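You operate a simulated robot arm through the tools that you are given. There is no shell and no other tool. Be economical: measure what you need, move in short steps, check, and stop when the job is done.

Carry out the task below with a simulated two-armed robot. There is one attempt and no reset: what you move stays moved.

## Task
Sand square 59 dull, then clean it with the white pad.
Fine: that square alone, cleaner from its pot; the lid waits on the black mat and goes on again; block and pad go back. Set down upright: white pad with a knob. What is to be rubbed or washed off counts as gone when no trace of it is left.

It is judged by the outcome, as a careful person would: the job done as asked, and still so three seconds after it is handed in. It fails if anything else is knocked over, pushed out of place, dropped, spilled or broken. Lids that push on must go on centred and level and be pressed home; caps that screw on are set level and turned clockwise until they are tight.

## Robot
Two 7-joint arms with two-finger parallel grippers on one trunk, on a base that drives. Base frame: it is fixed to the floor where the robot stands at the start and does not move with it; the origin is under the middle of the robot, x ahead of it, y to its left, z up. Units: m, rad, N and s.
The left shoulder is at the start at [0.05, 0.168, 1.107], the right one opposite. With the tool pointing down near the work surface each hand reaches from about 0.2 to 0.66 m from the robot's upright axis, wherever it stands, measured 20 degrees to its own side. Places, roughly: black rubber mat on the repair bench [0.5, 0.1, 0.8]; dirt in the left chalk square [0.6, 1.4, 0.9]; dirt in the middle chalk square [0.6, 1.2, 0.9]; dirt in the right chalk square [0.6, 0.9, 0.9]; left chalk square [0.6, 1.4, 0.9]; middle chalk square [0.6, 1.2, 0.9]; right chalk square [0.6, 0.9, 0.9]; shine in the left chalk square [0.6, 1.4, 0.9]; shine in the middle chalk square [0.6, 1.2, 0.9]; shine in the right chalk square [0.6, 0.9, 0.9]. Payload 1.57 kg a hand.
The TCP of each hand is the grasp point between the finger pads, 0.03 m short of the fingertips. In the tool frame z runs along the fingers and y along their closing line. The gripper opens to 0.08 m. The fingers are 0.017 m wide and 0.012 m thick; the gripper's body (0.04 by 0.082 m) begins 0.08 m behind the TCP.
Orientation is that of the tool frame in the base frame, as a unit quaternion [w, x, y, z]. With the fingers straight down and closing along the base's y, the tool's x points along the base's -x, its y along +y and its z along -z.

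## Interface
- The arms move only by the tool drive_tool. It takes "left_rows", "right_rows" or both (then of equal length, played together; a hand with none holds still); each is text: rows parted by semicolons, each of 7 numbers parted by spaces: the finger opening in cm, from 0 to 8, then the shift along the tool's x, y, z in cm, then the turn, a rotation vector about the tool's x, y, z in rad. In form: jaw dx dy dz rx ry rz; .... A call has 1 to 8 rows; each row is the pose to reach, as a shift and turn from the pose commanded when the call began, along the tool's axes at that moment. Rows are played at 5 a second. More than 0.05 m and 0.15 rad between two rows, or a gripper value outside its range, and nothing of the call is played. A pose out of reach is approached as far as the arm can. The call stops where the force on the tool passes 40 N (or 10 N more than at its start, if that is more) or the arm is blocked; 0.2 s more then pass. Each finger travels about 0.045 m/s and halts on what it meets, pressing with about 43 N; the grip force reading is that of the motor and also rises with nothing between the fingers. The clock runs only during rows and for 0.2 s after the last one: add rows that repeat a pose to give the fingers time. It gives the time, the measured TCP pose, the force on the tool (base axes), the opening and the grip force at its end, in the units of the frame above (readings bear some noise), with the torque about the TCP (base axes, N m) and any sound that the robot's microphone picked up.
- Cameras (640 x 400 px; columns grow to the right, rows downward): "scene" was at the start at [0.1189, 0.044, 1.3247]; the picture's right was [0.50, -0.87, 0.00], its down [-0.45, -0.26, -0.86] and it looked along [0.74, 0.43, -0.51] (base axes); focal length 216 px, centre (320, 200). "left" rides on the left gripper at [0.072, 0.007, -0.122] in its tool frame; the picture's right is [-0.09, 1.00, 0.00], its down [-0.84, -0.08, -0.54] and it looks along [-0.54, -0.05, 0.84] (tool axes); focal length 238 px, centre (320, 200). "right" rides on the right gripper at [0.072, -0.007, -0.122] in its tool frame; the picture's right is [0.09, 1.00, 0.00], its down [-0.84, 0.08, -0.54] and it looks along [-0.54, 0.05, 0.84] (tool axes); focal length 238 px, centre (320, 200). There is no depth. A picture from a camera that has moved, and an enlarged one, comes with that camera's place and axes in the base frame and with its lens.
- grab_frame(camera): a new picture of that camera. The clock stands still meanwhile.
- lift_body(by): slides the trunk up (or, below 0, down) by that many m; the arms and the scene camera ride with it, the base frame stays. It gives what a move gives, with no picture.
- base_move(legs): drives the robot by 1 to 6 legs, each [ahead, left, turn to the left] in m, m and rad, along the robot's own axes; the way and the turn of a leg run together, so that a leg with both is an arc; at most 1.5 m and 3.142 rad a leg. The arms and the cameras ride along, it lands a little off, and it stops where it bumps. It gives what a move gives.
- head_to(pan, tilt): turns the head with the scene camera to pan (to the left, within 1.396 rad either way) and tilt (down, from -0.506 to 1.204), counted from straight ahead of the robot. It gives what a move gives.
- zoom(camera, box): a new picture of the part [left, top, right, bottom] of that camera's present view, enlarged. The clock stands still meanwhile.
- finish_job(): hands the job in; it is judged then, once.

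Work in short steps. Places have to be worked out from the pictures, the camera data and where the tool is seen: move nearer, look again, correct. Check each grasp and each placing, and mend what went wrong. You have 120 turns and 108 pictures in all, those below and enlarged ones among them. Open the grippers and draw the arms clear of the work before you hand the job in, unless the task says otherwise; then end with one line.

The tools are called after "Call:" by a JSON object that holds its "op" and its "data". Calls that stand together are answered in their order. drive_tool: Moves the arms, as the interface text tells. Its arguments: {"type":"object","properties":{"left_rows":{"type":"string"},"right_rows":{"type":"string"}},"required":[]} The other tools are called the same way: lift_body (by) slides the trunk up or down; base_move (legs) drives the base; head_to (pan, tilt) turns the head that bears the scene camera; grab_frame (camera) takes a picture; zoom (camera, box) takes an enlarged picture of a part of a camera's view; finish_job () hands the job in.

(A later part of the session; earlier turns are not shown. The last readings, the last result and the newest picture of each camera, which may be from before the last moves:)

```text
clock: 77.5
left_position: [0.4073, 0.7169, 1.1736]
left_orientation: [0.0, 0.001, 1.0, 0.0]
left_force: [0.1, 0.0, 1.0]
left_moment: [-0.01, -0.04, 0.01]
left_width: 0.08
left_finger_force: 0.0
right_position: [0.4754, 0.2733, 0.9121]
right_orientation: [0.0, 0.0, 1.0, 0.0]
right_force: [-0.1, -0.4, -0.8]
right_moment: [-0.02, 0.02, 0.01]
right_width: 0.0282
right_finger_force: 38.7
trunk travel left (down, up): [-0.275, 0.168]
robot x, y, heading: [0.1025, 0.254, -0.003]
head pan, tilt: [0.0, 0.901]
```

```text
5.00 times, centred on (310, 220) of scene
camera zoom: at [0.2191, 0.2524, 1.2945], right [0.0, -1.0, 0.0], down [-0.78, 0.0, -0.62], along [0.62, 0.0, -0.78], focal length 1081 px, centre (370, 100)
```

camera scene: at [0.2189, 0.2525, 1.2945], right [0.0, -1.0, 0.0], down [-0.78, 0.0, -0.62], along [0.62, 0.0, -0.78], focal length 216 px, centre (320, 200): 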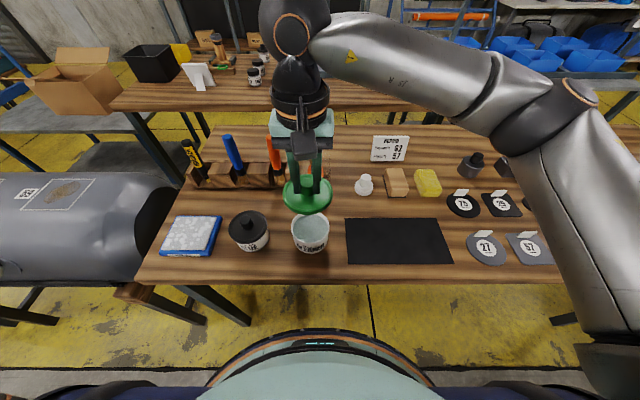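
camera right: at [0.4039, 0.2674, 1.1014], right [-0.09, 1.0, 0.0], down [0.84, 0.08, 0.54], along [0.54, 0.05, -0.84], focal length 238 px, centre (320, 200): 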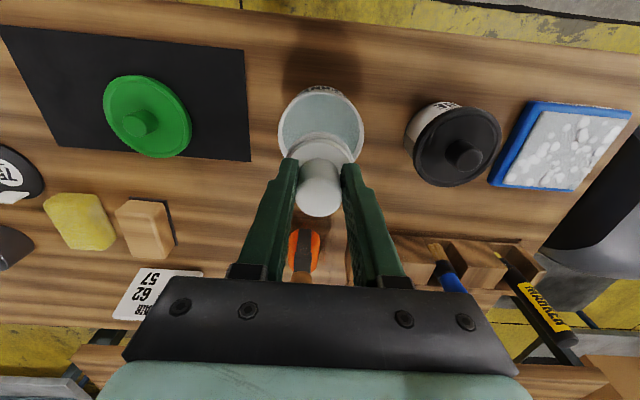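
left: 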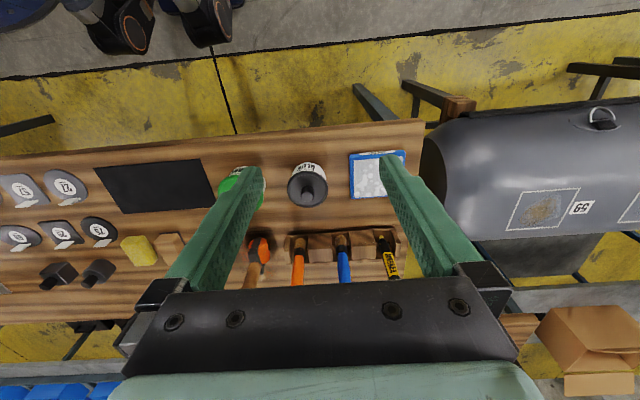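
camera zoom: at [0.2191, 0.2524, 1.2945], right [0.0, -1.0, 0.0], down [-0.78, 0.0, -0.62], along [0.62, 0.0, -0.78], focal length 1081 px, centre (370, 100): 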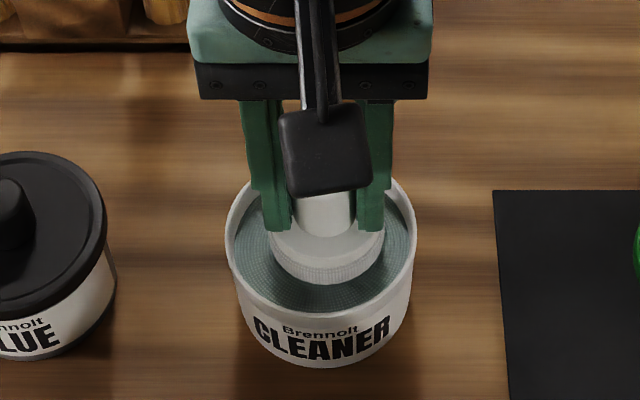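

The pad is just above or at the liquid. I go down further in small steps to feel it and soak.

Call:
{"op": "drive_tool", "data": {"right_rows": "0 0 0 0.3 0 0 0; 0 0 0 0.6 0 0 0; 0 0 0 0.9 0 0 0; 0 0 0 1.0 0 0 0; 0 0 0 1.0 0 0 0"}}

Call:
{"op": "zoom", "data": {"camera": "scene", "box": [250, 180, 370, 260]}}

```text
clock: 78.7
left_position: [0.4065, 0.7172, 1.1748]
left_orientation: [0.001, 0.0, 1.0, 0.0]
left_force: [-0.1, 0.4, -1.1]
left_moment: [-0.01, 0.01, -0.01]
left_width: 0.0801
left_finger_force: 0.1
right_position: [0.4768, 0.273, 0.9033]
right_orientation: [0.002, 0.001, 1.0, 0.001]
right_force: [0.0, -0.9, 15.2]
right_moment: [-0.26, 0.02, -0.02]
right_width: 0.0283
right_finger_force: 38.2
trunk travel left (down, up): [-0.275, 0.168]
robot x, y, heading: [0.1023, 0.2516, 0.0]
head pan, tilt: [0.0, 0.901]
```

```text
5.00 times, centred on (310, 220) of scene
camera zoom: at [0.2182, 0.2522, 1.2948], right [0.0, -1.0, 0.0], down [-0.78, 0.0, -0.62], along [0.62, 0.0, -0.78], focal length 1081 px, centre (370, 100)
```

zoom: 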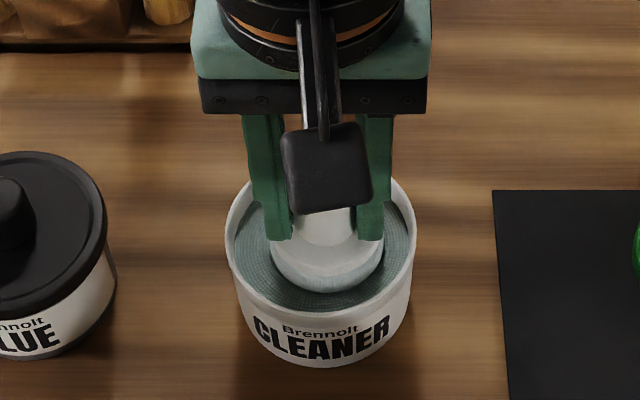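

The pad presses on the cleaner's surface (15 N) and has taken it up. I lift slowly.

Call:
{"op": "drive_tool", "data": {"right_rows": "0 0 0 0 0 0 0; 0 0 0 -0.5 0 0 0; 0 0 0 -1.5 0 0 0; 0 0 0 -3 0 0 0; 0 0 0 -5 0 0 0; 0 0 0 -7.5 0 0 0; 0 0 0 -10 0 0 0"}}

Call:
{"op": "zoom", "data": {"camera": "scene", "box": [250, 170, 370, 260]}}

```text
clock: 80.2
left_position: [0.4078, 0.7176, 1.1737]
left_orientation: [0.001, 0.001, 1.0, 0.0]
left_force: [-0.3, -0.1, 0.0]
left_moment: [0.0, 0.02, -0.01]
left_width: 0.08
left_finger_force: 0.0
right_position: [0.4765, 0.2721, 1.0035]
right_orientation: [-0.001, 0.001, 1.0, 0.0]
right_force: [0.3, -0.1, -0.3]
right_moment: [-0.02, 0.01, 0.0]
right_width: 0.0284
right_finger_force: 38.7
trunk travel left (down, up): [-0.275, 0.168]
robot x, y, heading: [0.1039, 0.2534, -0.002]
head pan, tilt: [0.0, 0.901]
```

```text
4.44 times, centred on (310, 215) of scene
camera zoom: at [0.219, 0.2524, 1.2945], right [0.0, -1.0, 0.0], down [-0.78, 0.0, -0.62], along [0.62, 0.0, -0.78], focal length 961 px, centre (364, 133)
```

zoom: 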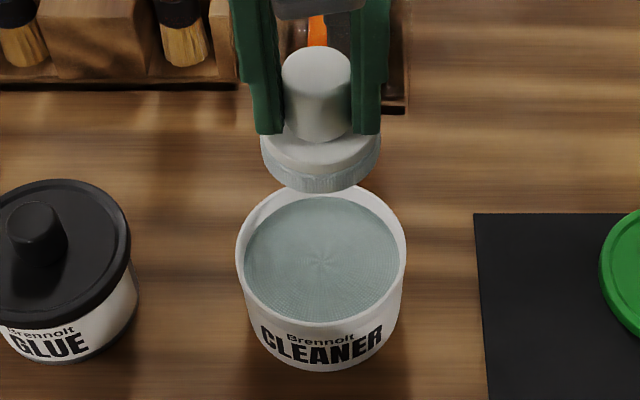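

The pad's rim is wet with cleaner. I raise it and drive back to the tank.

Call:
{"op": "drive_tool", "data": {"right_rows": "0 0 0 -1 0 0 0; 0 0 0 -3 0 0 0; 0 0 0 -6 0 0 0; 0 0 0 -9 0 0 0; 0 0 0 -11 0 0 0"}}

Call:
{"op": "base_move", "data": {"legs": [[0, 0.75, 0]]}}

Call:
{"op": "head_to", "data": {"pan": -0.1, "tilt": 0.9}}

Call:
{"op": "grab_frame", "data": {"camera": "scene"}}

```text
clock: 81.5
left_position: [0.4066, 0.7174, 1.1745]
left_orientation: [0.0, 0.001, 1.0, 0.0]
left_force: [0.0, -0.9, -0.2]
left_moment: [0.0, 0.03, 0.03]
left_width: 0.08
left_finger_force: 0.0
right_position: [0.4776, 0.2726, 1.1116]
right_orientation: [0.0, 0.0, 1.0, 0.001]
right_force: [1.2, 0.5, -0.9]
right_moment: [-0.01, 0.05, -0.04]
right_width: 0.0283
right_finger_force: 38.4
trunk travel left (down, up): [-0.275, 0.168]
robot x, y, heading: [0.1014, 0.252, -0.003]
head pan, tilt: [0.0, 0.901]
```

```text
clock: 85.5
left_position: [0.4075, 1.4688, 1.1738]
left_orientation: [0.0, 0.0, 1.0, 0.001]
left_force: [0.9, -0.1, 0.4]
left_moment: [-0.02, 0.0, -0.02]
left_width: 0.0798
left_finger_force: 0.0
right_position: [0.4778, 1.0241, 1.1093]
right_orientation: [0.0, -0.001, 1.0, 0.0]
right_force: [0.0, 0.1, -1.0]
right_moment: [-0.01, 0.0, -0.02]
right_width: 0.0285
right_finger_force: 38.3
trunk travel left (down, up): [-0.275, 0.168]
robot x, y, heading: [0.1027, 1.0073, -0.004]
head pan, tilt: [0.0, 0.901]
```

```text
clock: 86.2
left_position: [0.4068, 1.4694, 1.1739]
left_orientation: [0.001, 0.0, 1.0, 0.0]
left_force: [0.1, -0.4, -0.3]
left_moment: [0.0, 0.0, 0.01]
left_width: 0.08
left_finger_force: 0.1
right_position: [0.4776, 1.0233, 1.1112]
right_orientation: [0.0, 0.0, 1.0, 0.0]
right_force: [-0.6, -0.3, 0.2]
right_moment: [-0.03, -0.01, 0.02]
right_width: 0.0285
right_finger_force: 39.0
trunk travel left (down, up): [-0.275, 0.168]
robot x, y, heading: [0.1037, 1.0059, -0.004]
head pan, tilt: [-0.099, 0.901]
```

```text
43 pictures are left
camera scene: at [0.2195, 0.9964, 1.2945], right [-0.1, -0.99, 0.0], down [-0.78, 0.08, -0.62], along [0.62, -0.06, -0.78], focal length 216 px, centre (320, 200)
```

scene: 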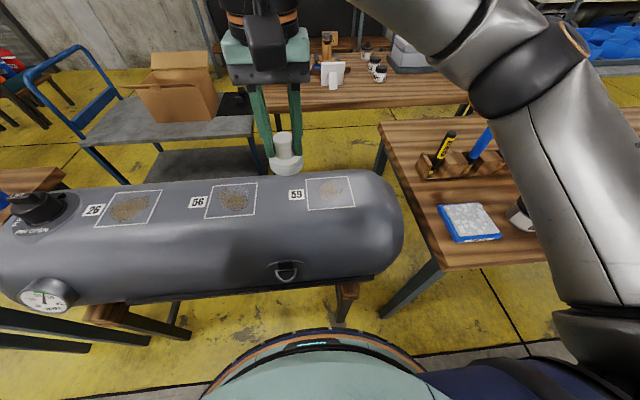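

The pad is held fine. I move over the dirt centre (0.586, 0.933) and lower to just above the surface.

Call:
{"op": "drive_tool", "data": {"right_rows": "0 -1.5 -1.2 1 0 0 0; 0 -3.5 -3 3 0 0 0; 0 -5.5 -5 5.5 0 0 0; 0 -7.5 -6.5 8 0 0 0; 0 -9.5 -8 11 0 0 0; 0 -10.8 -9 14 0 0 0; 0 -10.8 -9 17 0 0 0; 0 -10.8 -9 18.5 0 0 0"}}

Call:
{"op": "zoom", "data": {"camera": "scene", "box": [270, 140, 390, 220]}}

```text
clock: 88.0
left_position: [0.4082, 1.4686, 1.1751]
left_orientation: [0.0, 0.0, 1.0, 0.0]
left_force: [1.1, 0.1, -0.6]
left_moment: [-0.01, 0.01, -0.02]
left_width: 0.0801
left_finger_force: 0.1
right_position: [0.5865, 0.9346, 0.9259]
right_orientation: [0.0, 0.0, 1.0, 0.0]
right_force: [-0.4, 0.7, -0.5]
right_moment: [-0.01, 0.03, 0.01]
right_width: 0.0284
right_finger_force: 39.2
trunk travel left (down, up): [-0.275, 0.168]
robot x, y, heading: [0.1018, 1.0032, -0.001]
head pan, tilt: [-0.099, 0.901]
```

```text
5.00 times, centred on (330, 180) of scene
camera zoom: at [0.2196, 0.9964, 1.2945], right [-0.1, -0.99, 0.0], down [-0.78, 0.08, -0.62], along [0.62, -0.06, -0.78], focal length 1081 px, centre (270, 300)
```

zoom: 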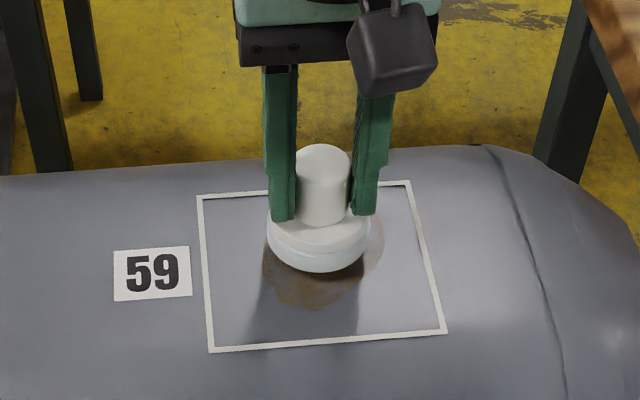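

Good alignment. I lower to contact.

Call:
{"op": "drive_tool", "data": {"right_rows": "0 0 0 0.6 0 0 0; 0 0 0 1.0 0 0 0; 0 0 0 1.2 0 0 0; 0 0 0 1.35 0 0 0; 0 0 0 1.35 0 0 0"}}

```text
clock: 89.2
left_position: [0.4041, 1.4693, 1.1747]
left_orientation: [0.001, 0.0, 1.0, 0.0]
left_force: [0.4, -1.4, -0.1]
left_moment: [0.02, 0.02, 0.01]
left_width: 0.0796
left_finger_force: 0.0
right_position: [0.5859, 0.9337, 0.915]
right_orientation: [0.003, 0.0, 1.0, 0.001]
right_force: [-1.7, -2.2, 23.1]
right_moment: [-0.24, 0.12, -0.03]
right_width: 0.0285
right_finger_force: 38.4
trunk travel left (down, up): [-0.275, 0.168]
robot x, y, heading: [0.1066, 1.007, -0.0]
head pan, tilt: [-0.099, 0.901]
```

Contact at 23 N. I ease slightly and wipe across the curve along the centre line.

Call:
{"op": "drive_tool", "data": {"right_rows": "0 -1.3 0 -0.06 0 0.06 0; 0 -2.6 0 0.06 0 0.12 0; 0 -1.3 0 -0.06 0 0.06 0; 0 0 0 -0.1 0 0 0; 0 1.3 0 -0.06 0 -0.06 0; 0 2.6 0 0.06 0 -0.12 0; 0 1.3 0 -0.06 0 -0.06 0; 0 0 0 -0.1 0 0 0"}}

Call:
{"op": "zoom", "data": {"camera": "scene", "box": [270, 140, 390, 220]}}

```text
clock: 91.0
left_position: [0.4036, 1.4689, 1.174]
left_orientation: [0.002, 0.0, 1.0, 0.0]
left_force: [-1.1, -1.3, -0.5]
left_moment: [0.0, 0.0, -0.01]
left_width: 0.08
left_finger_force: 0.1
right_position: [0.5821, 0.9344, 0.9143]
right_orientation: [0.0, -0.001, 1.0, 0.0]
right_force: [-7.6, 0.9, 16.0]
right_moment: [0.06, -0.11, 0.05]
right_width: 0.0282
right_finger_force: 39.2
trunk travel left (down, up): [-0.275, 0.168]
robot x, y, heading: [0.1064, 1.0042, -0.004]
head pan, tilt: [-0.099, 0.901]
```

```text
5.00 times, centred on (330, 180) of scene
camera zoom: at [0.2169, 0.9969, 1.2947], right [-0.1, -0.99, 0.0], down [-0.78, 0.08, -0.62], along [0.62, -0.06, -0.78], focal length 1081 px, centre (270, 300)
```

zoom: 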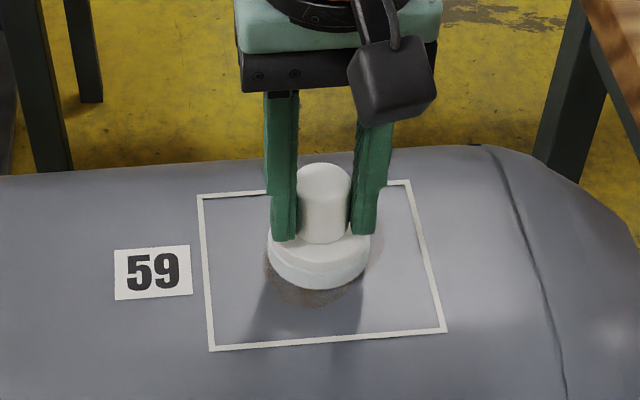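

Dirt is fading. I wipe the left and right parts the same way.

Call:
{"op": "drive_tool", "data": {"right_rows": "0 0 1.8 0 0 0 0; 0 -1.3 1.8 0.04 0 0.06 0; 0 -2.6 1.6 0.16 0 0.12 0; 0 -1.3 1.8 0.04 0 0.06 0; 0 0 1.8 0 0 0 0; 0 1.3 1.8 0.04 0 -0.06 0; 0 2.6 1.6 0.16 0 -0.12 0; 0 1.3 1.8 0.04 0 -0.06 0"}}

Call:
{"op": "drive_tool", "data": {"right_rows": "0 -1.3 -1.8 -0.04 0 0.06 0; 0 -1.3 -3.6 -0.04 0 0.06 0; 0 -2.6 -3.6 0 0 0.12 0; 0 -3.9 -3.6 0.12 0 0.18 0; 0 -2.6 -3.6 0 0 0.12 0; 0 -1.3 -3.6 -0.04 0 0.06 0; 0 0 -3.6 0 0 0 0; 0 1.2 -3.5 0.12 0 -0.06 0"}}

Call:
{"op": "zoom", "data": {"camera": "scene", "box": [270, 140, 390, 220]}}

```text
clock: 92.8
left_position: [0.4046, 1.4687, 1.1743]
left_orientation: [0.001, 0.0, 1.0, 0.0]
left_force: [0.8, -0.4, 0.1]
left_moment: [0.03, 0.05, 0.0]
left_width: 0.08
left_finger_force: 0.2
right_position: [0.569, 0.9524, 0.9132]
right_orientation: [0.028, -0.002, 1.0, 0.0]
right_force: [-8.5, -3.6, 22.1]
right_moment: [-0.05, 0.88, 0.06]
right_width: 0.0284
right_finger_force: 38.7
trunk travel left (down, up): [-0.275, 0.168]
robot x, y, heading: [0.1001, 1.0053, -0.002]
head pan, tilt: [-0.099, 0.901]
```

```text
clock: 94.6
left_position: [0.4069, 1.4688, 1.1756]
left_orientation: [0.001, 0.0, 1.0, 0.0]
left_force: [-0.3, -0.2, -0.3]
left_moment: [0.02, -0.01, 0.01]
left_width: 0.08
left_finger_force: 0.0
right_position: [0.5616, 0.9169, 0.9142]
right_orientation: [0.064, 0.002, 0.998, 0.0]
right_force: [8.4, -1.9, 25.1]
right_moment: [-0.14, -0.17, 0.06]
right_width: 0.0283
right_finger_force: 38.5
trunk travel left (down, up): [-0.275, 0.168]
robot x, y, heading: [0.1022, 1.0039, -0.001]
head pan, tilt: [-0.099, 0.901]
```

```text
5.00 times, centred on (330, 180) of scene
camera zoom: at [0.2186, 0.9965, 1.2949], right [-0.1, -0.99, 0.0], down [-0.78, 0.08, -0.62], along [0.62, -0.06, -0.78], focal length 1081 px, centre (270, 300)
```

zoom: 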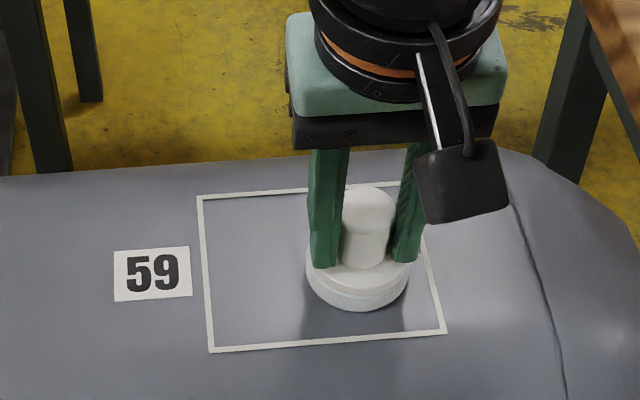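

Visible parts look clean. I level the pad, lift it off and move it aside to inspect.

Call:
{"op": "drive_tool", "data": {"right_rows": "0 0 0 -1 0 0 0; 0 0 0 -3 0 0.06 0; 0 0 0 -6 0 0.12 0; 0 0 0 -10 0 0.12 0; 0 0 3 -13 0 0.12 0; 0 0 7 -14 0 0.12 0; 0 0 11 -15 0 0.12 0"}}

Call:
{"op": "zoom", "data": {"camera": "scene", "box": [285, 165, 375, 225]}}

Call:
{"op": "grab_frame", "data": {"camera": "right"}}

```text
clock: 96.2
left_position: [0.4059, 1.4705, 1.1731]
left_orientation: [0.0, 0.0, 1.0, 0.0]
left_force: [0.6, 0.4, -0.3]
left_moment: [-0.03, 0.03, -0.02]
left_width: 0.0799
left_finger_force: 0.1
right_position: [0.5403, 1.0289, 1.0598]
right_orientation: [0.0, 0.0, 1.0, -0.001]
right_force: [-0.1, 0.5, -0.9]
right_moment: [0.01, 0.01, -0.01]
right_width: 0.0281
right_finger_force: 38.1
trunk travel left (down, up): [-0.275, 0.168]
robot x, y, heading: [0.1039, 1.0058, 0.006]
head pan, tilt: [-0.099, 0.901]
```

```text
6.67 times, centred on (330, 195) of scene
camera zoom: at [0.2193, 0.9972, 1.2945], right [-0.1, -0.99, 0.0], down [-0.78, 0.08, -0.62], along [0.62, -0.06, -0.78], focal length 1441 px, centre (253, 233)
```

zoom: 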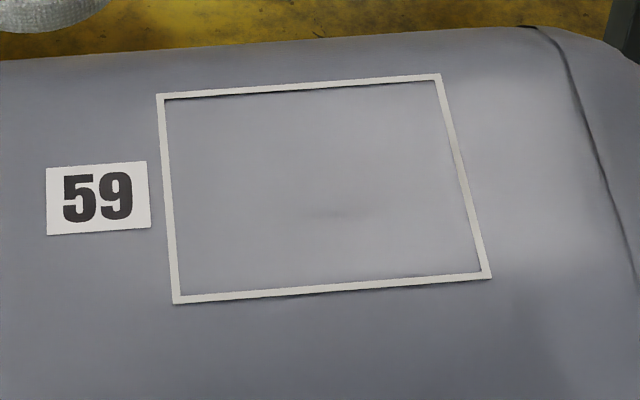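

```text
38 pictures are left
camera right: at [0.4685, 1.0229, 1.1815], right [-0.09, 1.0, 0.0], down [0.84, 0.08, 0.54], along [0.54, 0.05, -0.84], focal length 238 px, centre (320, 200)
```

right: 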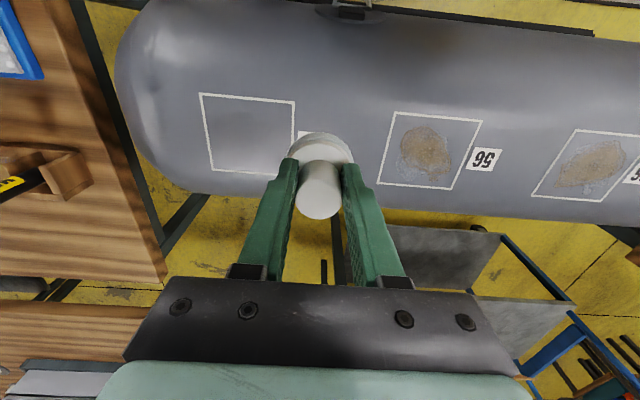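

Nearly spotless; there may be a faint smudge near the centre. I enlarge it.

Call:
{"op": "zoom", "data": {"camera": "scene", "box": [315, 180, 355, 206]}}

Call:
{"op": "zoom", "data": {"camera": "right", "box": [180, 80, 320, 180]}}

```text
15.38 times, centred on (335, 193) of scene
camera zoom: at [0.2193, 0.9972, 1.2945], right [-0.1, -0.99, 0.0], down [-0.78, 0.08, -0.62], along [0.62, -0.06, -0.78], focal length 3326 px, centre (89, 308)
```

zoom: 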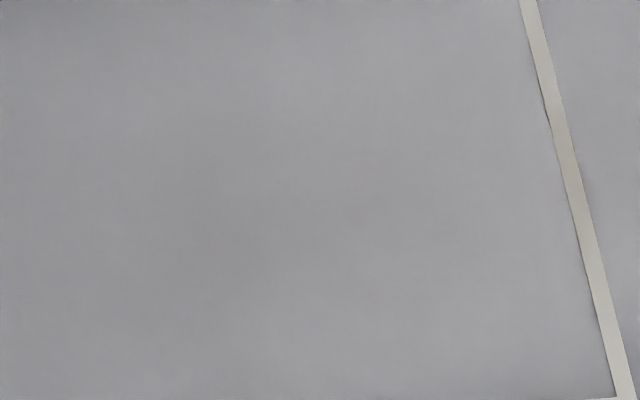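

```text
4.00 times, centred on (250, 130) of right
camera zoom: at [0.4685, 1.0229, 1.1815], right [-0.09, 1.0, 0.0], down [0.84, 0.08, 0.54], along [0.54, 0.05, -0.84], focal length 953 px, centre (600, 480)
```

zoom: 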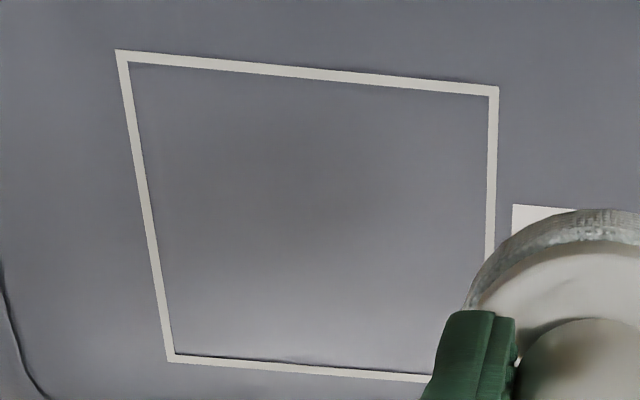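

To be safe against a faint residue, I make one more set of wiping passes, mainly on the near-centre part.

Call:
{"op": "drive_tool", "data": {"right_rows": "0 -1 -2.5 1 0 0 0; 0 -2 -5 3 0 0 0; 0 -3 -7.5 6 0 0 0; 0 -4.6 -9.5 9 0 0 0; 0 -4.6 -9.5 12 0 0 0; 0 -4.6 -9.5 13.8 0 0 0; 0 -4.6 -9.5 14.5 0 0 0; 0 -4.6 -9.5 14.65 0 0 0"}}

```text
clock: 98.0
left_position: [0.4076, 1.47, 1.1744]
left_orientation: [0.001, -0.001, 1.0, 0.0]
left_force: [-0.1, 0.0, -0.2]
left_moment: [-0.02, 0.0, -0.01]
left_width: 0.0801
left_finger_force: 0.1
right_position: [0.589, 0.9341, 0.9132]
right_orientation: [0.001, 0.0, 1.0, 0.0]
right_force: [-0.9, -0.2, 1.6]
right_moment: [0.06, -0.05, 0.03]
right_width: 0.0283
right_finger_force: 37.9
trunk travel left (down, up): [-0.275, 0.168]
robot x, y, heading: [0.1032, 1.0042, 0.001]
head pan, tilt: [-0.099, 0.901]
```

Call:
{"op": "drive_tool", "data": {"right_rows": "0 0 0 0.2 0 0 0; 0 1.3 0 0.24 0 -0.06 0; 0 2.6 0 0.36 0 -0.12 0; 0 1.3 0.8 0.24 0 -0.06 0; 0 0 0.8 0.2 0 0 0; 0 1.3 -0.8 0.24 0 -0.06 0; 0 2.6 -0.8 0.36 0 -0.12 0; 0 1.3 -0.8 0.24 0 -0.06 0"}}

Call:
{"op": "drive_tool", "data": {"right_rows": "0 -1.3 0 -0.04 0 0.06 0; 0 -2.6 0 0 0 0.12 0; 0 -3.7 0.8 0.1 0 0.17 0; 0 -2.6 1.2 0 0 0.12 0; 0 -1.3 1.2 -0.04 0 0.06 0; 0 -1.3 1.2 -1 0 0.06 0; 0 -1.3 1.2 -5 0 0.06 0; 0 -1.3 1.2 -9.5 0 0.06 0"}}

Call:
{"op": "drive_tool", "data": {"right_rows": "0 1 3 -2 0 0 0; 0 2 6 -4 0 0 0; 0 3 9 -6 0 0 0; 0 4 11 -7 0 0 0"}}

Call:
{"op": "zoom", "data": {"camera": "scene", "box": [285, 165, 375, 225]}}

Call:
{"op": "zoom", "data": {"camera": "right", "box": [150, 70, 330, 190]}}

```text
clock: 99.8
left_position: [0.4052, 1.4698, 1.1744]
left_orientation: [0.001, 0.0, 1.0, 0.001]
left_force: [0.0, -0.5, 1.5]
left_moment: [0.0, 0.03, 0.0]
left_width: 0.08
left_finger_force: 0.0
right_position: [0.5728, 0.9252, 0.9118]
right_orientation: [0.027, -0.001, 1.0, 0.0]
right_force: [-8.8, 0.4, 19.5]
right_moment: [0.06, 0.74, 0.03]
right_width: 0.0282
right_finger_force: 38.2
trunk travel left (down, up): [-0.275, 0.168]
robot x, y, heading: [0.1056, 1.0055, -0.004]
head pan, tilt: [-0.099, 0.901]
```

```text
clock: 101.6
left_position: [0.4049, 1.4701, 1.1737]
left_orientation: [0.0, 0.0, 1.0, 0.0]
left_force: [0.6, -0.6, -0.2]
left_moment: [0.02, -0.04, 0.01]
left_width: 0.0798
left_finger_force: 0.0
right_position: [0.5824, 0.9352, 1.0061]
right_orientation: [0.0, 0.0, 1.0, 0.0]
right_force: [-0.3, -0.4, -0.3]
right_moment: [-0.01, 0.03, -0.01]
right_width: 0.0284
right_finger_force: 38.5
trunk travel left (down, up): [-0.275, 0.168]
robot x, y, heading: [0.1045, 1.0085, -0.001]
head pan, tilt: [-0.099, 0.901]
```

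```text
clock: 102.6
left_position: [0.406, 1.4688, 1.1736]
left_orientation: [0.0, 0.0, 1.0, 0.0]
left_force: [-0.3, -0.3, 0.0]
left_moment: [-0.01, 0.01, 0.0]
left_width: 0.0801
left_finger_force: 0.0
right_position: [0.5414, 1.0464, 1.0765]
right_orientation: [0.001, 0.001, 1.0, 0.0]
right_force: [0.2, 0.5, -0.4]
right_moment: [0.0, 0.0, 0.03]
right_width: 0.0281
right_finger_force: 38.0
trunk travel left (down, up): [-0.275, 0.168]
robot x, y, heading: [0.1065, 1.0076, -0.001]
head pan, tilt: [-0.099, 0.901]
```

```text
6.67 times, centred on (330, 195) of scene
camera zoom: at [0.2194, 0.9967, 1.2945], right [-0.1, -0.99, 0.0], down [-0.78, 0.08, -0.62], along [0.62, -0.06, -0.78], focal length 1441 px, centre (253, 233)
```

zoom: 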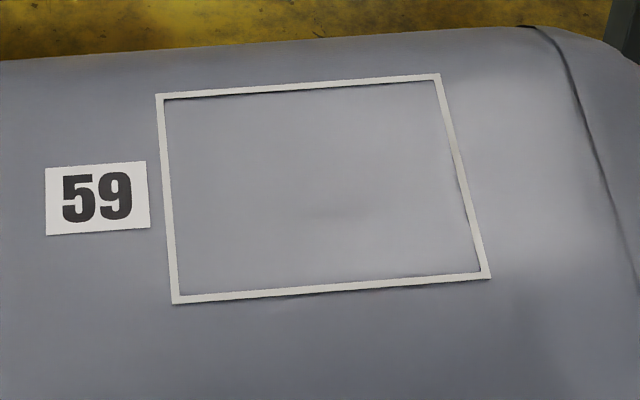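

```text
3.33 times, centred on (240, 130) of right
camera zoom: at [0.4691, 1.039, 1.1972], right [-0.09, 1.0, 0.0], down [0.84, 0.08, 0.54], along [0.54, 0.05, -0.84], focal length 794 px, centre (587, 433)
```

zoom: 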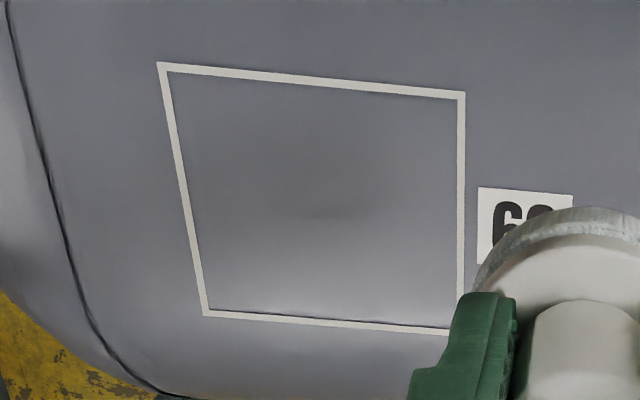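

There's still a very faint shade around (0.575, 0.935). I make several more short strokes right there.

Call:
{"op": "drive_tool", "data": {"right_rows": "0 -0.5 -2.5 1 0 0 0; 0 -1 -5 3 0 0 0; 0 -2 -8 6 0 0 0; 0 -3 -10.5 9.5 0 0 0; 0 -3.6 -11.2 13 0 0 0; 0 -3.6 -11.2 15.5 0 0 0; 0 -3.6 -11.2 16.3 0 0 0; 0 -3.6 -11.2 16.55 0 0 0"}}

Call:
{"op": "drive_tool", "data": {"right_rows": "0 0 1.8 0 0 0 0; 0 0 0 0 0 0 0; 0 0 -1.8 0 0 0 0; 0 0.8 -1.5 0.05 0 -0.05 0; 0 0.8 0 0.05 0 -0.05 0; 0 0.8 1.8 0.05 0 -0.05 0; 0 -1 1.5 0 0 0.04 0; 0 -1 -1.5 0 0 0.04 0"}}

```text
clock: 104.4
left_position: [0.4062, 1.4697, 1.175]
left_orientation: [0.001, -0.001, 1.0, 0.001]
left_force: [0.4, 0.1, 0.4]
left_moment: [0.04, 0.0, 0.01]
left_width: 0.0803
left_finger_force: 0.1
right_position: [0.5782, 0.933, 0.9126]
right_orientation: [0.001, 0.0, 1.0, 0.001]
right_force: [-2.1, -1.6, 11.2]
right_moment: [-0.19, -0.23, -0.07]
right_width: 0.0283
right_finger_force: 38.3
trunk travel left (down, up): [-0.275, 0.168]
robot x, y, heading: [0.1063, 1.0054, 0.0]
head pan, tilt: [-0.099, 0.901]
```

```text
clock: 106.2
left_position: [0.4046, 1.4693, 1.1743]
left_orientation: [0.001, 0.001, 1.0, 0.0]
left_force: [-0.1, 0.2, 0.2]
left_moment: [0.03, -0.02, 0.0]
left_width: 0.0802
left_finger_force: 0.1
right_position: [0.5874, 0.9199, 0.9133]
right_orientation: [-0.018, 0.0, 1.0, 0.003]
right_force: [2.0, 6.3, 19.1]
right_moment: [0.32, -0.74, 0.22]
right_width: 0.0283
right_finger_force: 38.1
trunk travel left (down, up): [-0.275, 0.168]
robot x, y, heading: [0.1039, 1.0051, -0.003]
head pan, tilt: [-0.099, 0.901]
```

One more pass of strokes there, then lift off and look.

Call:
{"op": "drive_tool", "data": {"right_rows": "0 1 0 0 0 -0.04 0; 0 1 1.5 0 0 -0.04 0; 0 1 3 0 0 -0.04 0; 0 1.8 1.5 0.05 0 -0.09 0; 0 1.8 0 0.05 0 -0.09 0; 0 0 1.5 0 0 -0.03 0; 0 0 1.5 -1 0 -0.04 0; 0 0 1.5 -5 0 -0.04 0"}}

Call:
{"op": "drive_tool", "data": {"right_rows": "0 0 0 -4 0 0 0; 0 1 3 -7 0 0 0; 0 2 6 -9 0 0 0; 0 3 9 -10 0 0 0; 0 4 12 -11 0 0 0"}}

Call:
{"op": "zoom", "data": {"camera": "scene", "box": [285, 165, 375, 225]}}

Call:
{"op": "zoom", "data": {"camera": "right", "box": [150, 70, 330, 190]}}

```text
clock: 108.0
left_position: [0.4069, 1.4695, 1.1737]
left_orientation: [0.0, 0.0, 1.0, 0.0]
left_force: [-0.2, 0.0, -0.8]
left_moment: [0.01, -0.02, 0.02]
left_width: 0.0799
left_finger_force: 0.0
right_position: [0.592, 0.9341, 0.9613]
right_orientation: [-0.001, 0.0, 1.0, -0.001]
right_force: [-0.1, -0.5, 0.0]
right_moment: [0.0, 0.01, -0.01]
right_width: 0.0283
right_finger_force: 38.8
trunk travel left (down, up): [-0.275, 0.168]
robot x, y, heading: [0.106, 1.0079, 0.0]
head pan, tilt: [-0.099, 0.901]
```

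```text
clock: 109.2
left_position: [0.4066, 1.4705, 1.1737]
left_orientation: [0.0, 0.0, 1.0, 0.0]
left_force: [-0.5, -0.1, -0.1]
left_moment: [0.02, 0.0, 0.02]
left_width: 0.08
left_finger_force: 0.1
right_position: [0.5506, 1.0541, 1.07]
right_orientation: [0.0, 0.001, 1.0, 0.0]
right_force: [0.5, 0.4, -0.8]
right_moment: [-0.01, -0.01, -0.04]
right_width: 0.0284
right_finger_force: 38.6
trunk travel left (down, up): [-0.275, 0.168]
robot x, y, heading: [0.1035, 1.0065, -0.003]
head pan, tilt: [-0.099, 0.901]
```

```text
6.67 times, centred on (330, 195) of scene
camera zoom: at [0.2193, 0.997, 1.2945], right [-0.1, -0.99, 0.0], down [-0.78, 0.08, -0.62], along [0.62, -0.06, -0.78], focal length 1441 px, centre (253, 233)
```

zoom: 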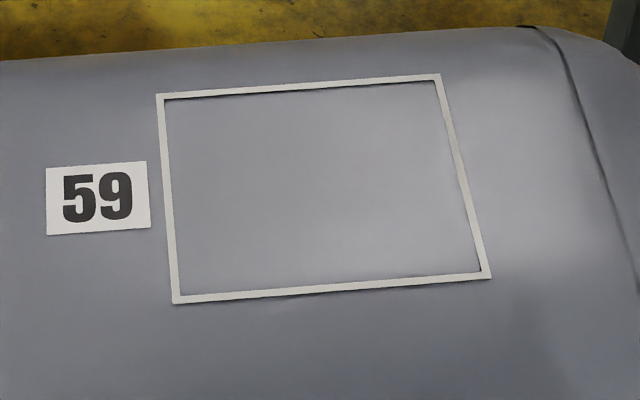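

```text
3.33 times, centred on (240, 130) of right
camera zoom: at [0.4784, 1.0483, 1.1918], right [-0.09, 1.0, 0.0], down [0.84, 0.08, 0.54], along [0.54, 0.05, -0.84], focal length 794 px, centre (587, 433)
```

zoom: 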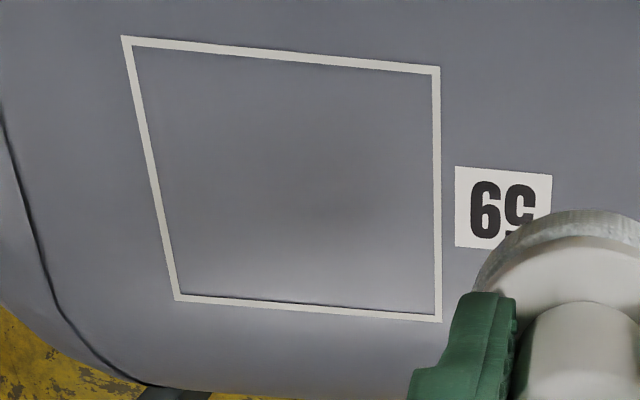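

The square is now clean and dull with no trace left. I raise the pad and drive back to the bench.

Call:
{"op": "drive_tool", "data": {"right_rows": "0 2 0 -1 0 0 0; 0 4 0 -3 0 0 0; 0 7 -2 -4 0 0 0; 0 7.5 -4 -4 0 0 0"}}

Call:
{"op": "base_move", "data": {"legs": [[0, -0.755, 0]]}}

Call:
{"op": "head_to", "data": {"pan": 0.0, "tilt": 0.9}}

```text
clock: 110.2
left_position: [0.4078, 1.4686, 1.1738]
left_orientation: [0.0, 0.0, 1.0, 0.0]
left_force: [0.3, -0.7, -0.5]
left_moment: [0.0, 0.03, -0.01]
left_width: 0.0799
left_finger_force: 0.1
right_position: [0.4762, 1.0137, 1.1107]
right_orientation: [0.0, 0.0, 1.0, 0.0]
right_force: [-1.4, 0.8, -0.5]
right_moment: [-0.01, 0.01, 0.01]
right_width: 0.0286
right_finger_force: 38.6
trunk travel left (down, up): [-0.275, 0.168]
robot x, y, heading: [0.1053, 1.0066, 0.003]
head pan, tilt: [-0.099, 0.901]
```

```text
clock: 114.2
left_position: [0.4056, 0.7258, 1.1742]
left_orientation: [0.0, -0.007, 1.0, 0.0]
left_force: [-0.2, -0.3, 0.1]
left_moment: [0.0, 0.02, -0.01]
left_width: 0.08
left_finger_force: 0.0
right_position: [0.4805, 0.2729, 1.1101]
right_orientation: [0.0, -0.008, 1.0, -0.001]
right_force: [0.1, 0.4, -0.7]
right_moment: [0.03, 0.05, -0.02]
right_width: 0.0285
right_finger_force: 38.0
trunk travel left (down, up): [-0.275, 0.168]
robot x, y, heading: [0.1076, 0.2547, 0.015]
head pan, tilt: [-0.099, 0.901]
```

```text
clock: 114.9
left_position: [0.4051, 0.7272, 1.1731]
left_orientation: [0.001, -0.006, 1.0, 0.0]
left_force: [0.1, -0.1, -0.7]
left_moment: [0.02, 0.01, 0.01]
left_width: 0.0798
left_finger_force: 0.0
right_position: [0.4812, 0.2725, 1.1119]
right_orientation: [0.0, -0.007, 1.0, 0.0]
right_force: [-0.5, -0.4, -0.3]
right_moment: [0.0, 0.03, 0.01]
right_width: 0.0285
right_finger_force: 38.7
trunk travel left (down, up): [-0.275, 0.168]
robot x, y, heading: [0.1097, 0.2588, 0.014]
head pan, tilt: [0.0, 0.901]
```

I carry the pad back over its spot at (0.642, 0.1226).

Call:
{"op": "drive_tool", "data": {"right_rows": "0 0 -1 0 0 0 0; 0 0 -3 0 0 0 0; 0 0 -6 0 0 0 0; 0 0 -9 0 0 0 0; 0 0 -12 1 0 0 0; 0 -2 -14 2.5 0 0 0; 0 -4.5 -15.2 4 0 0 0; 0 -7 -15.2 6 0 0 0"}}

Call:
{"op": "drive_tool", "data": {"right_rows": "0 -2.5 0 1.5 0 0 0; 0 -5 0 3 0 0 0; 0 -7.5 0 5 0 0 0; 0 -8.9 0 7 0 0 0; 0 -8.9 0 10 0 0 0; 0 -8.9 0 13 0 0 0; 0 -8.9 0 15.5 0 0 0; 0 -8.9 0 16.7 0 0 0"}}

Call:
{"op": "zoom", "data": {"camera": "scene", "box": [320, 130, 430, 205]}}

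```text
clock: 116.7
left_position: [0.4065, 0.7262, 1.1733]
left_orientation: [0.0, -0.007, 1.0, 0.0]
left_force: [0.7, -0.1, -0.7]
left_moment: [-0.02, 0.02, 0.01]
left_width: 0.08
left_finger_force: 0.0
right_position: [0.5558, 0.1226, 1.0506]
right_orientation: [0.0, -0.006, 1.0, 0.0]
right_force: [0.1, -0.2, -0.4]
right_moment: [0.02, 0.04, 0.0]
right_width: 0.0281
right_finger_force: 38.3
trunk travel left (down, up): [-0.275, 0.168]
robot x, y, heading: [0.1096, 0.2571, 0.012]
head pan, tilt: [0.0, 0.901]
```

```text
clock: 118.5
left_position: [0.4048, 0.7268, 1.1745]
left_orientation: [0.001, -0.007, 1.0, -0.001]
left_force: [0.2, -1.2, 0.2]
left_moment: [0.0, 0.0, -0.01]
left_width: 0.0801
left_finger_force: 0.1
right_position: [0.6413, 0.1232, 0.882]
right_orientation: [-0.001, -0.007, 1.0, 0.0]
right_force: [-0.1, -0.4, -0.4]
right_moment: [-0.01, 0.01, -0.01]
right_width: 0.0286
right_finger_force: 38.5
trunk travel left (down, up): [-0.275, 0.168]
robot x, y, heading: [0.1102, 0.2543, 0.021]
head pan, tilt: [0.0, 0.901]
```

```text
5.33 times, centred on (375, 168) of scene
camera zoom: at [0.225, 0.2586, 1.2945], right [0.01, -1.0, 0.0], down [-0.78, -0.01, -0.62], along [0.62, 0.01, -0.78], focal length 1153 px, centre (27, 373)
```

zoom: 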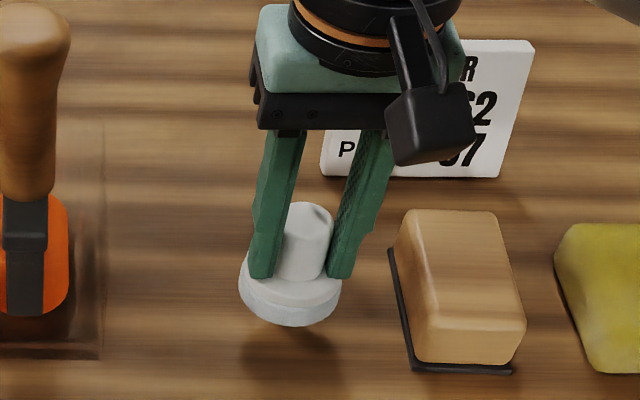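

Position matches. I lower the remaining 2.7 cm gently to contact.

Call:
{"op": "drive_tool", "data": {"right_rows": "0 0 0 1 0 0 0; 0 0 0 2 0 0 0; 0 0 0 2.4 0 0 0; 0 0 0 2.6 0 0 0; 0 0 0 2.75 0 0 0; 0 0 0 2.75 0 0 0"}}

```text
clock: 119.9
left_position: [0.406, 0.727, 1.1746]
left_orientation: [0.0, -0.007, 1.0, 0.0]
left_force: [-0.7, 0.5, 0.6]
left_moment: [0.0, -0.02, 0.01]
left_width: 0.0797
left_finger_force: 0.1
right_position: [0.6422, 0.122, 0.8561]
right_orientation: [0.0, -0.007, 1.0, 0.0]
right_force: [-0.9, 0.1, -0.1]
right_moment: [0.03, -0.01, 0.01]
right_width: 0.0281
right_finger_force: 37.9
trunk travel left (down, up): [-0.275, 0.168]
robot x, y, heading: [0.1039, 0.2581, 0.017]
head pan, tilt: [0.0, 0.901]
```

Call:
{"op": "drive_tool", "data": {"right_rows": "0 0 0 0.1 0 0 0; 0 0 0 0.2 0 0 0; 0 0 0 0.2 0 0 0"}}

```text
clock: 120.7
left_position: [0.4064, 0.7255, 1.1735]
left_orientation: [0.0, -0.006, 1.0, 0.0]
left_force: [0.4, -0.1, -0.5]
left_moment: [-0.02, -0.03, 0.03]
left_width: 0.0797
left_finger_force: 0.1
right_position: [0.6444, 0.1237, 0.8548]
right_orientation: [0.0, -0.007, 1.0, 0.0]
right_force: [-0.4, 1.1, -0.8]
right_moment: [-0.01, -0.01, -0.06]
right_width: 0.0282
right_finger_force: 38.4
trunk travel left (down, up): [-0.275, 0.168]
robot x, y, heading: [0.1114, 0.26, 0.013]
head pan, tilt: [0.0, 0.901]
```

Call:
{"op": "drive_tool", "data": {"right_rows": "0 0.1 -0.1 0.1 0 0 0; 0 0.1 -0.1 0.2 0 0 0; 0 0.1 -0.1 0.2 0 0 0"}}

```text
clock: 121.5
left_position: [0.404, 0.7263, 1.1742]
left_orientation: [0.001, -0.007, 1.0, 0.0]
left_force: [0.4, 0.8, -0.2]
left_moment: [0.0, 0.02, 0.02]
left_width: 0.0801
left_finger_force: 0.0
right_position: [0.6423, 0.1245, 0.8541]
right_orientation: [0.002, -0.008, 1.0, 0.001]
right_force: [1.8, 0.5, 8.9]
right_moment: [0.07, -0.32, 0.06]
right_width: 0.0282
right_finger_force: 38.0
trunk travel left (down, up): [-0.275, 0.168]
robot x, y, heading: [0.1074, 0.2588, 0.013]
head pan, tilt: [0.0, 0.901]
```

Contact (9 N). I release the knob, opening slowly, and rise.

Call:
{"op": "drive_tool", "data": {"right_rows": "0 0 0 -0.1 0 0 0; 4 0 0 -0.1 0 0 0; 6 0 0 -0.1 0 0 0; 6 0 0 -0.1 0 0 0; 6 0 0 -0.1 0 0 0; 6 0 0 -4 0 0 0; 6 0 0 -8 0 0 0; 6 0 0 -12 0 0 0"}}

Call:
{"op": "zoom", "data": {"camera": "scene", "box": [290, 130, 470, 270]}}

```text
clock: 123.3
left_position: [0.4058, 0.7256, 1.1732]
left_orientation: [0.0, -0.007, 1.0, 0.001]
left_force: [0.4, -0.2, -0.1]
left_moment: [-0.01, -0.01, 0.01]
left_width: 0.0799
left_finger_force: 0.1
right_position: [0.6413, 0.1223, 0.9711]
right_orientation: [0.0, -0.007, 1.0, 0.0]
right_force: [-0.1, -0.5, 0.3]
right_moment: [0.0, 0.02, -0.02]
right_width: 0.0602
right_finger_force: 0.1
trunk travel left (down, up): [-0.275, 0.168]
robot x, y, heading: [0.1055, 0.2584, 0.012]
head pan, tilt: [0.0, 0.901]
```

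```text
2.86 times, centred on (380, 200) of scene
camera zoom: at [0.2247, 0.2588, 1.2945], right [0.01, -1.0, 0.0], down [-0.78, -0.01, -0.62], along [0.62, 0.01, -0.78], focal length 618 px, centre (149, 200)
```

zoom: 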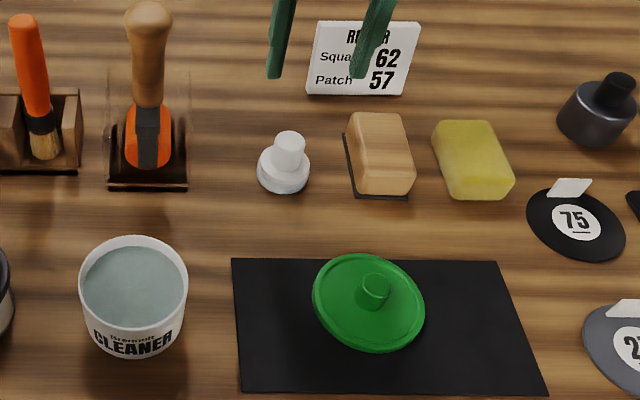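

Pad is back, upright. Now I fetch the lid from the mat at (0.4875, 0.0685).

Call:
{"op": "drive_tool", "data": {"right_rows": "6 4 -1.3 0 0 0 0; 6 8 -2.6 0 0 0 0; 6 12 -3.9 0 0 0 0; 6 15.4 -5.15 0 0 0 0; 6 15.4 -5.15 4 0 0 0; 6 15.4 -5.15 7 0 0 0; 6 15.4 -5.15 9.5 0 0 0; 6 15.4 -5.15 9.5 0 0 0"}}

Call:
{"op": "grab_frame", "data": {"camera": "right"}}

Call:
{"op": "zoom", "data": {"camera": "scene", "box": [340, 180, 460, 260]}}

```text
clock: 125.1
left_position: [0.4057, 0.7265, 1.1744]
left_orientation: [0.0, -0.007, 1.0, 0.001]
left_force: [0.0, -0.5, -0.3]
left_moment: [-0.02, 0.01, 0.03]
left_width: 0.0801
left_finger_force: 0.1
right_position: [0.4893, 0.069, 0.8778]
right_orientation: [0.0, -0.007, 1.0, 0.0]
right_force: [0.0, -0.4, -0.9]
right_moment: [-0.02, 0.0, 0.02]
right_width: 0.06
right_finger_force: 0.2
trunk travel left (down, up): [-0.275, 0.168]
robot x, y, heading: [0.1069, 0.2613, 0.015]
head pan, tilt: [0.0, 0.901]
```

```text
29 pictures are left
camera right: at [0.417, 0.0615, 0.9982], right [-0.11, 0.99, 0.0], down [0.84, 0.09, 0.54], along [0.54, 0.06, -0.84], focal length 238 px, centre (320, 200)
```

right: 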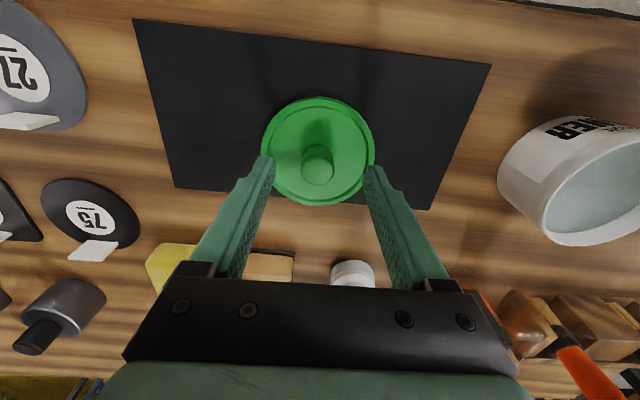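

```text
5.00 times, centred on (400, 220) of scene
camera zoom: at [0.2249, 0.2586, 1.2945], right [0.01, -1.0, 0.0], down [-0.78, -0.01, -0.62], along [0.62, 0.01, -0.78], focal length 1081 px, centre (-80, 100)
```

zoom: 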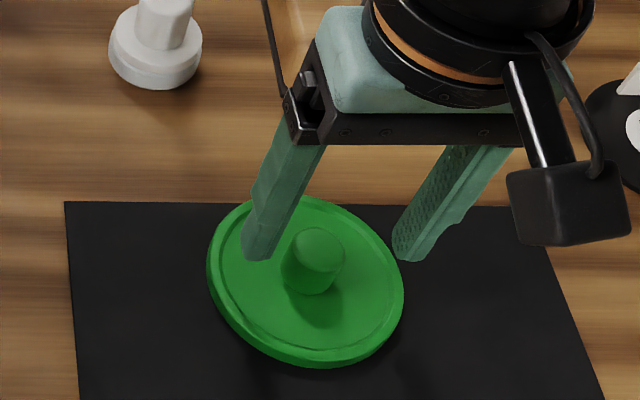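

Centred. I descend to the lid top and close fully.

Call:
{"op": "drive_tool", "data": {"right_rows": "6 0.15 -0.05 1 0 0 0; 6 0.15 -0.05 1.8 0 0 0; 6 0.15 -0.05 2.25 0 0 0; 6 0.15 -0.05 2.25 0 0 0; 0 0.15 -0.05 2.25 0 0 0; 0 0.15 -0.05 2.25 0 0 0; 0 0.15 -0.05 2.25 0 0 0; 0 0.15 -0.05 2.25 0 0 0"}}

Call:
{"op": "drive_tool", "data": {"right_rows": "0 0 0 0 0 0 0; 0 0 0 -0.5 0 0 0; 0 0 0 -1.5 0 0 0; 0 0 0 -3 0 0 0; 0 0 0 -4.5 0 0 0; 0 0 0 -6 0 0 0; 0 0 0 -7.5 0 0 0; 0 0 0 -9 0 0 0"}}

Call:
{"op": "zoom", "data": {"camera": "scene", "box": [340, 150, 460, 230]}}

```text
clock: 126.9
left_position: [0.4053, 0.7272, 1.1736]
left_orientation: [0.0, -0.006, 1.0, 0.0]
left_force: [-0.3, -0.5, -0.9]
left_moment: [0.03, 0.01, -0.01]
left_width: 0.0801
left_finger_force: 0.0
right_position: [0.4878, 0.0677, 0.8549]
right_orientation: [0.001, -0.008, 1.0, 0.001]
right_force: [0.3, 0.3, -0.4]
right_moment: [-0.02, 0.0, 0.03]
right_width: 0.0236
right_finger_force: 30.2
trunk travel left (down, up): [-0.275, 0.168]
robot x, y, heading: [0.1123, 0.2623, 0.014]
head pan, tilt: [0.0, 0.901]
```

```text
clock: 128.7
left_position: [0.405, 0.7274, 1.1732]
left_orientation: [0.0, -0.007, 1.0, -0.001]
left_force: [0.7, 0.6, 0.0]
left_moment: [0.01, -0.02, 0.04]
left_width: 0.0797
left_finger_force: 0.1
right_position: [0.4864, 0.069, 0.9444]
right_orientation: [0.0, -0.006, 1.0, 0.0]
right_force: [-0.4, -0.2, 0.0]
right_moment: [0.0, -0.04, -0.02]
right_width: 0.0232
right_finger_force: 35.4
trunk travel left (down, up): [-0.275, 0.168]
robot x, y, heading: [0.1082, 0.2585, 0.011]
head pan, tilt: [0.0, 0.901]
```

```text
5.00 times, centred on (400, 190) of scene
camera zoom: at [0.2249, 0.2586, 1.2945], right [0.01, -1.0, 0.0], down [-0.78, -0.01, -0.62], along [0.62, 0.01, -0.78], focal length 1081 px, centre (-80, 250)
```

zoom: 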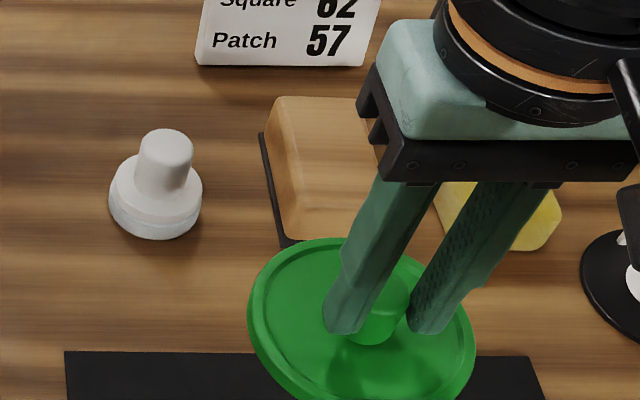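

The lid is held. I carry it slowly over the pot.

Call:
{"op": "drive_tool", "data": {"right_rows": "0 0 0.7 -0.5 0 0 0; 0 0.1 2 -1 0 0 0; 0 0.3 4 -1.5 0 0 0; 0 0.4 6.5 -1.5 0 0 0; 0 0.5 9 -1.5 0 0 0; 0 0.6 11.5 -1.5 0 0 0; 0 0.7 14 -1.5 0 0 0; 0 0.8 16 -1.5 0 0 0"}}

Call:
{"op": "drive_tool", "data": {"right_rows": "0 0 1.5 0 0 0 0; 0 0 3 0 0 0 0; 0 0.1 4 0 0 0 0; 0 0.1 4.5 0 0 0 0; 0 0.1 4.5 0 0 0 0"}}

Call:
{"op": "grab_frame", "data": {"camera": "right"}}

Call:
{"op": "zoom", "data": {"camera": "scene", "box": [250, 180, 370, 270]}}

```text
clock: 130.5
left_position: [0.4058, 0.7265, 1.1728]
left_orientation: [0.0, -0.007, 1.0, 0.0]
left_force: [0.4, 0.2, -0.7]
left_moment: [0.02, -0.02, 0.03]
left_width: 0.0801
left_finger_force: 0.0
right_position: [0.4777, 0.2287, 0.9601]
right_orientation: [0.0, -0.007, 1.0, 0.0]
right_force: [-0.3, 0.3, -0.9]
right_moment: [-0.05, 0.01, 0.0]
right_width: 0.0231
right_finger_force: 35.2
trunk travel left (down, up): [-0.275, 0.168]
robot x, y, heading: [0.1062, 0.2604, 0.013]
head pan, tilt: [0.0, 0.901]
```

```text
clock: 131.7
left_position: [0.4059, 0.7266, 1.1744]
left_orientation: [0.001, -0.007, 1.0, 0.0]
left_force: [-0.2, -0.7, 0.7]
left_moment: [0.0, -0.01, 0.0]
left_width: 0.0804
left_finger_force: 0.1
right_position: [0.4748, 0.275, 0.9592]
right_orientation: [0.0, -0.007, 1.0, 0.0]
right_force: [-0.6, 0.6, 0.2]
right_moment: [0.03, 0.03, 0.01]
right_width: 0.0229
right_finger_force: 35.4
trunk travel left (down, up): [-0.275, 0.168]
robot x, y, heading: [0.1092, 0.258, 0.015]
head pan, tilt: [0.0, 0.901]
```

```text
26 pictures are left
camera right: at [0.4025, 0.2666, 1.0809], right [-0.11, 0.99, 0.0], down [0.84, 0.09, 0.54], along [0.54, 0.06, -0.84], focal length 238 px, centre (320, 200)
```

right: 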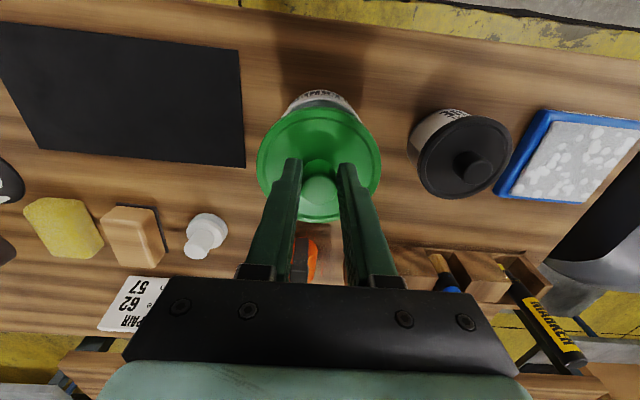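

```text
4.44 times, centred on (310, 225) of scene
camera zoom: at [0.2249, 0.2586, 1.2945], right [0.01, -1.0, 0.0], down [-0.78, -0.01, -0.62], along [0.62, 0.01, -0.78], focal length 961 px, centre (364, 89)
```

zoom: 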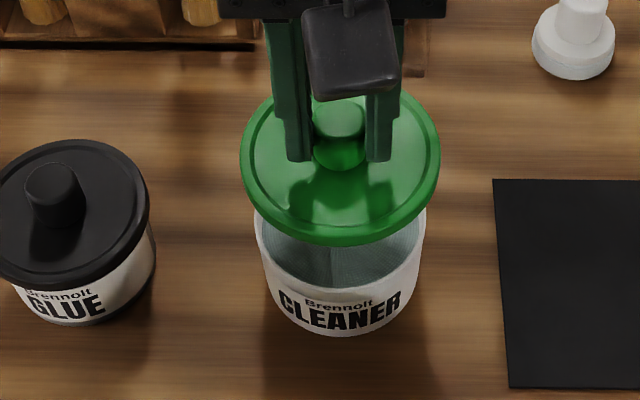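

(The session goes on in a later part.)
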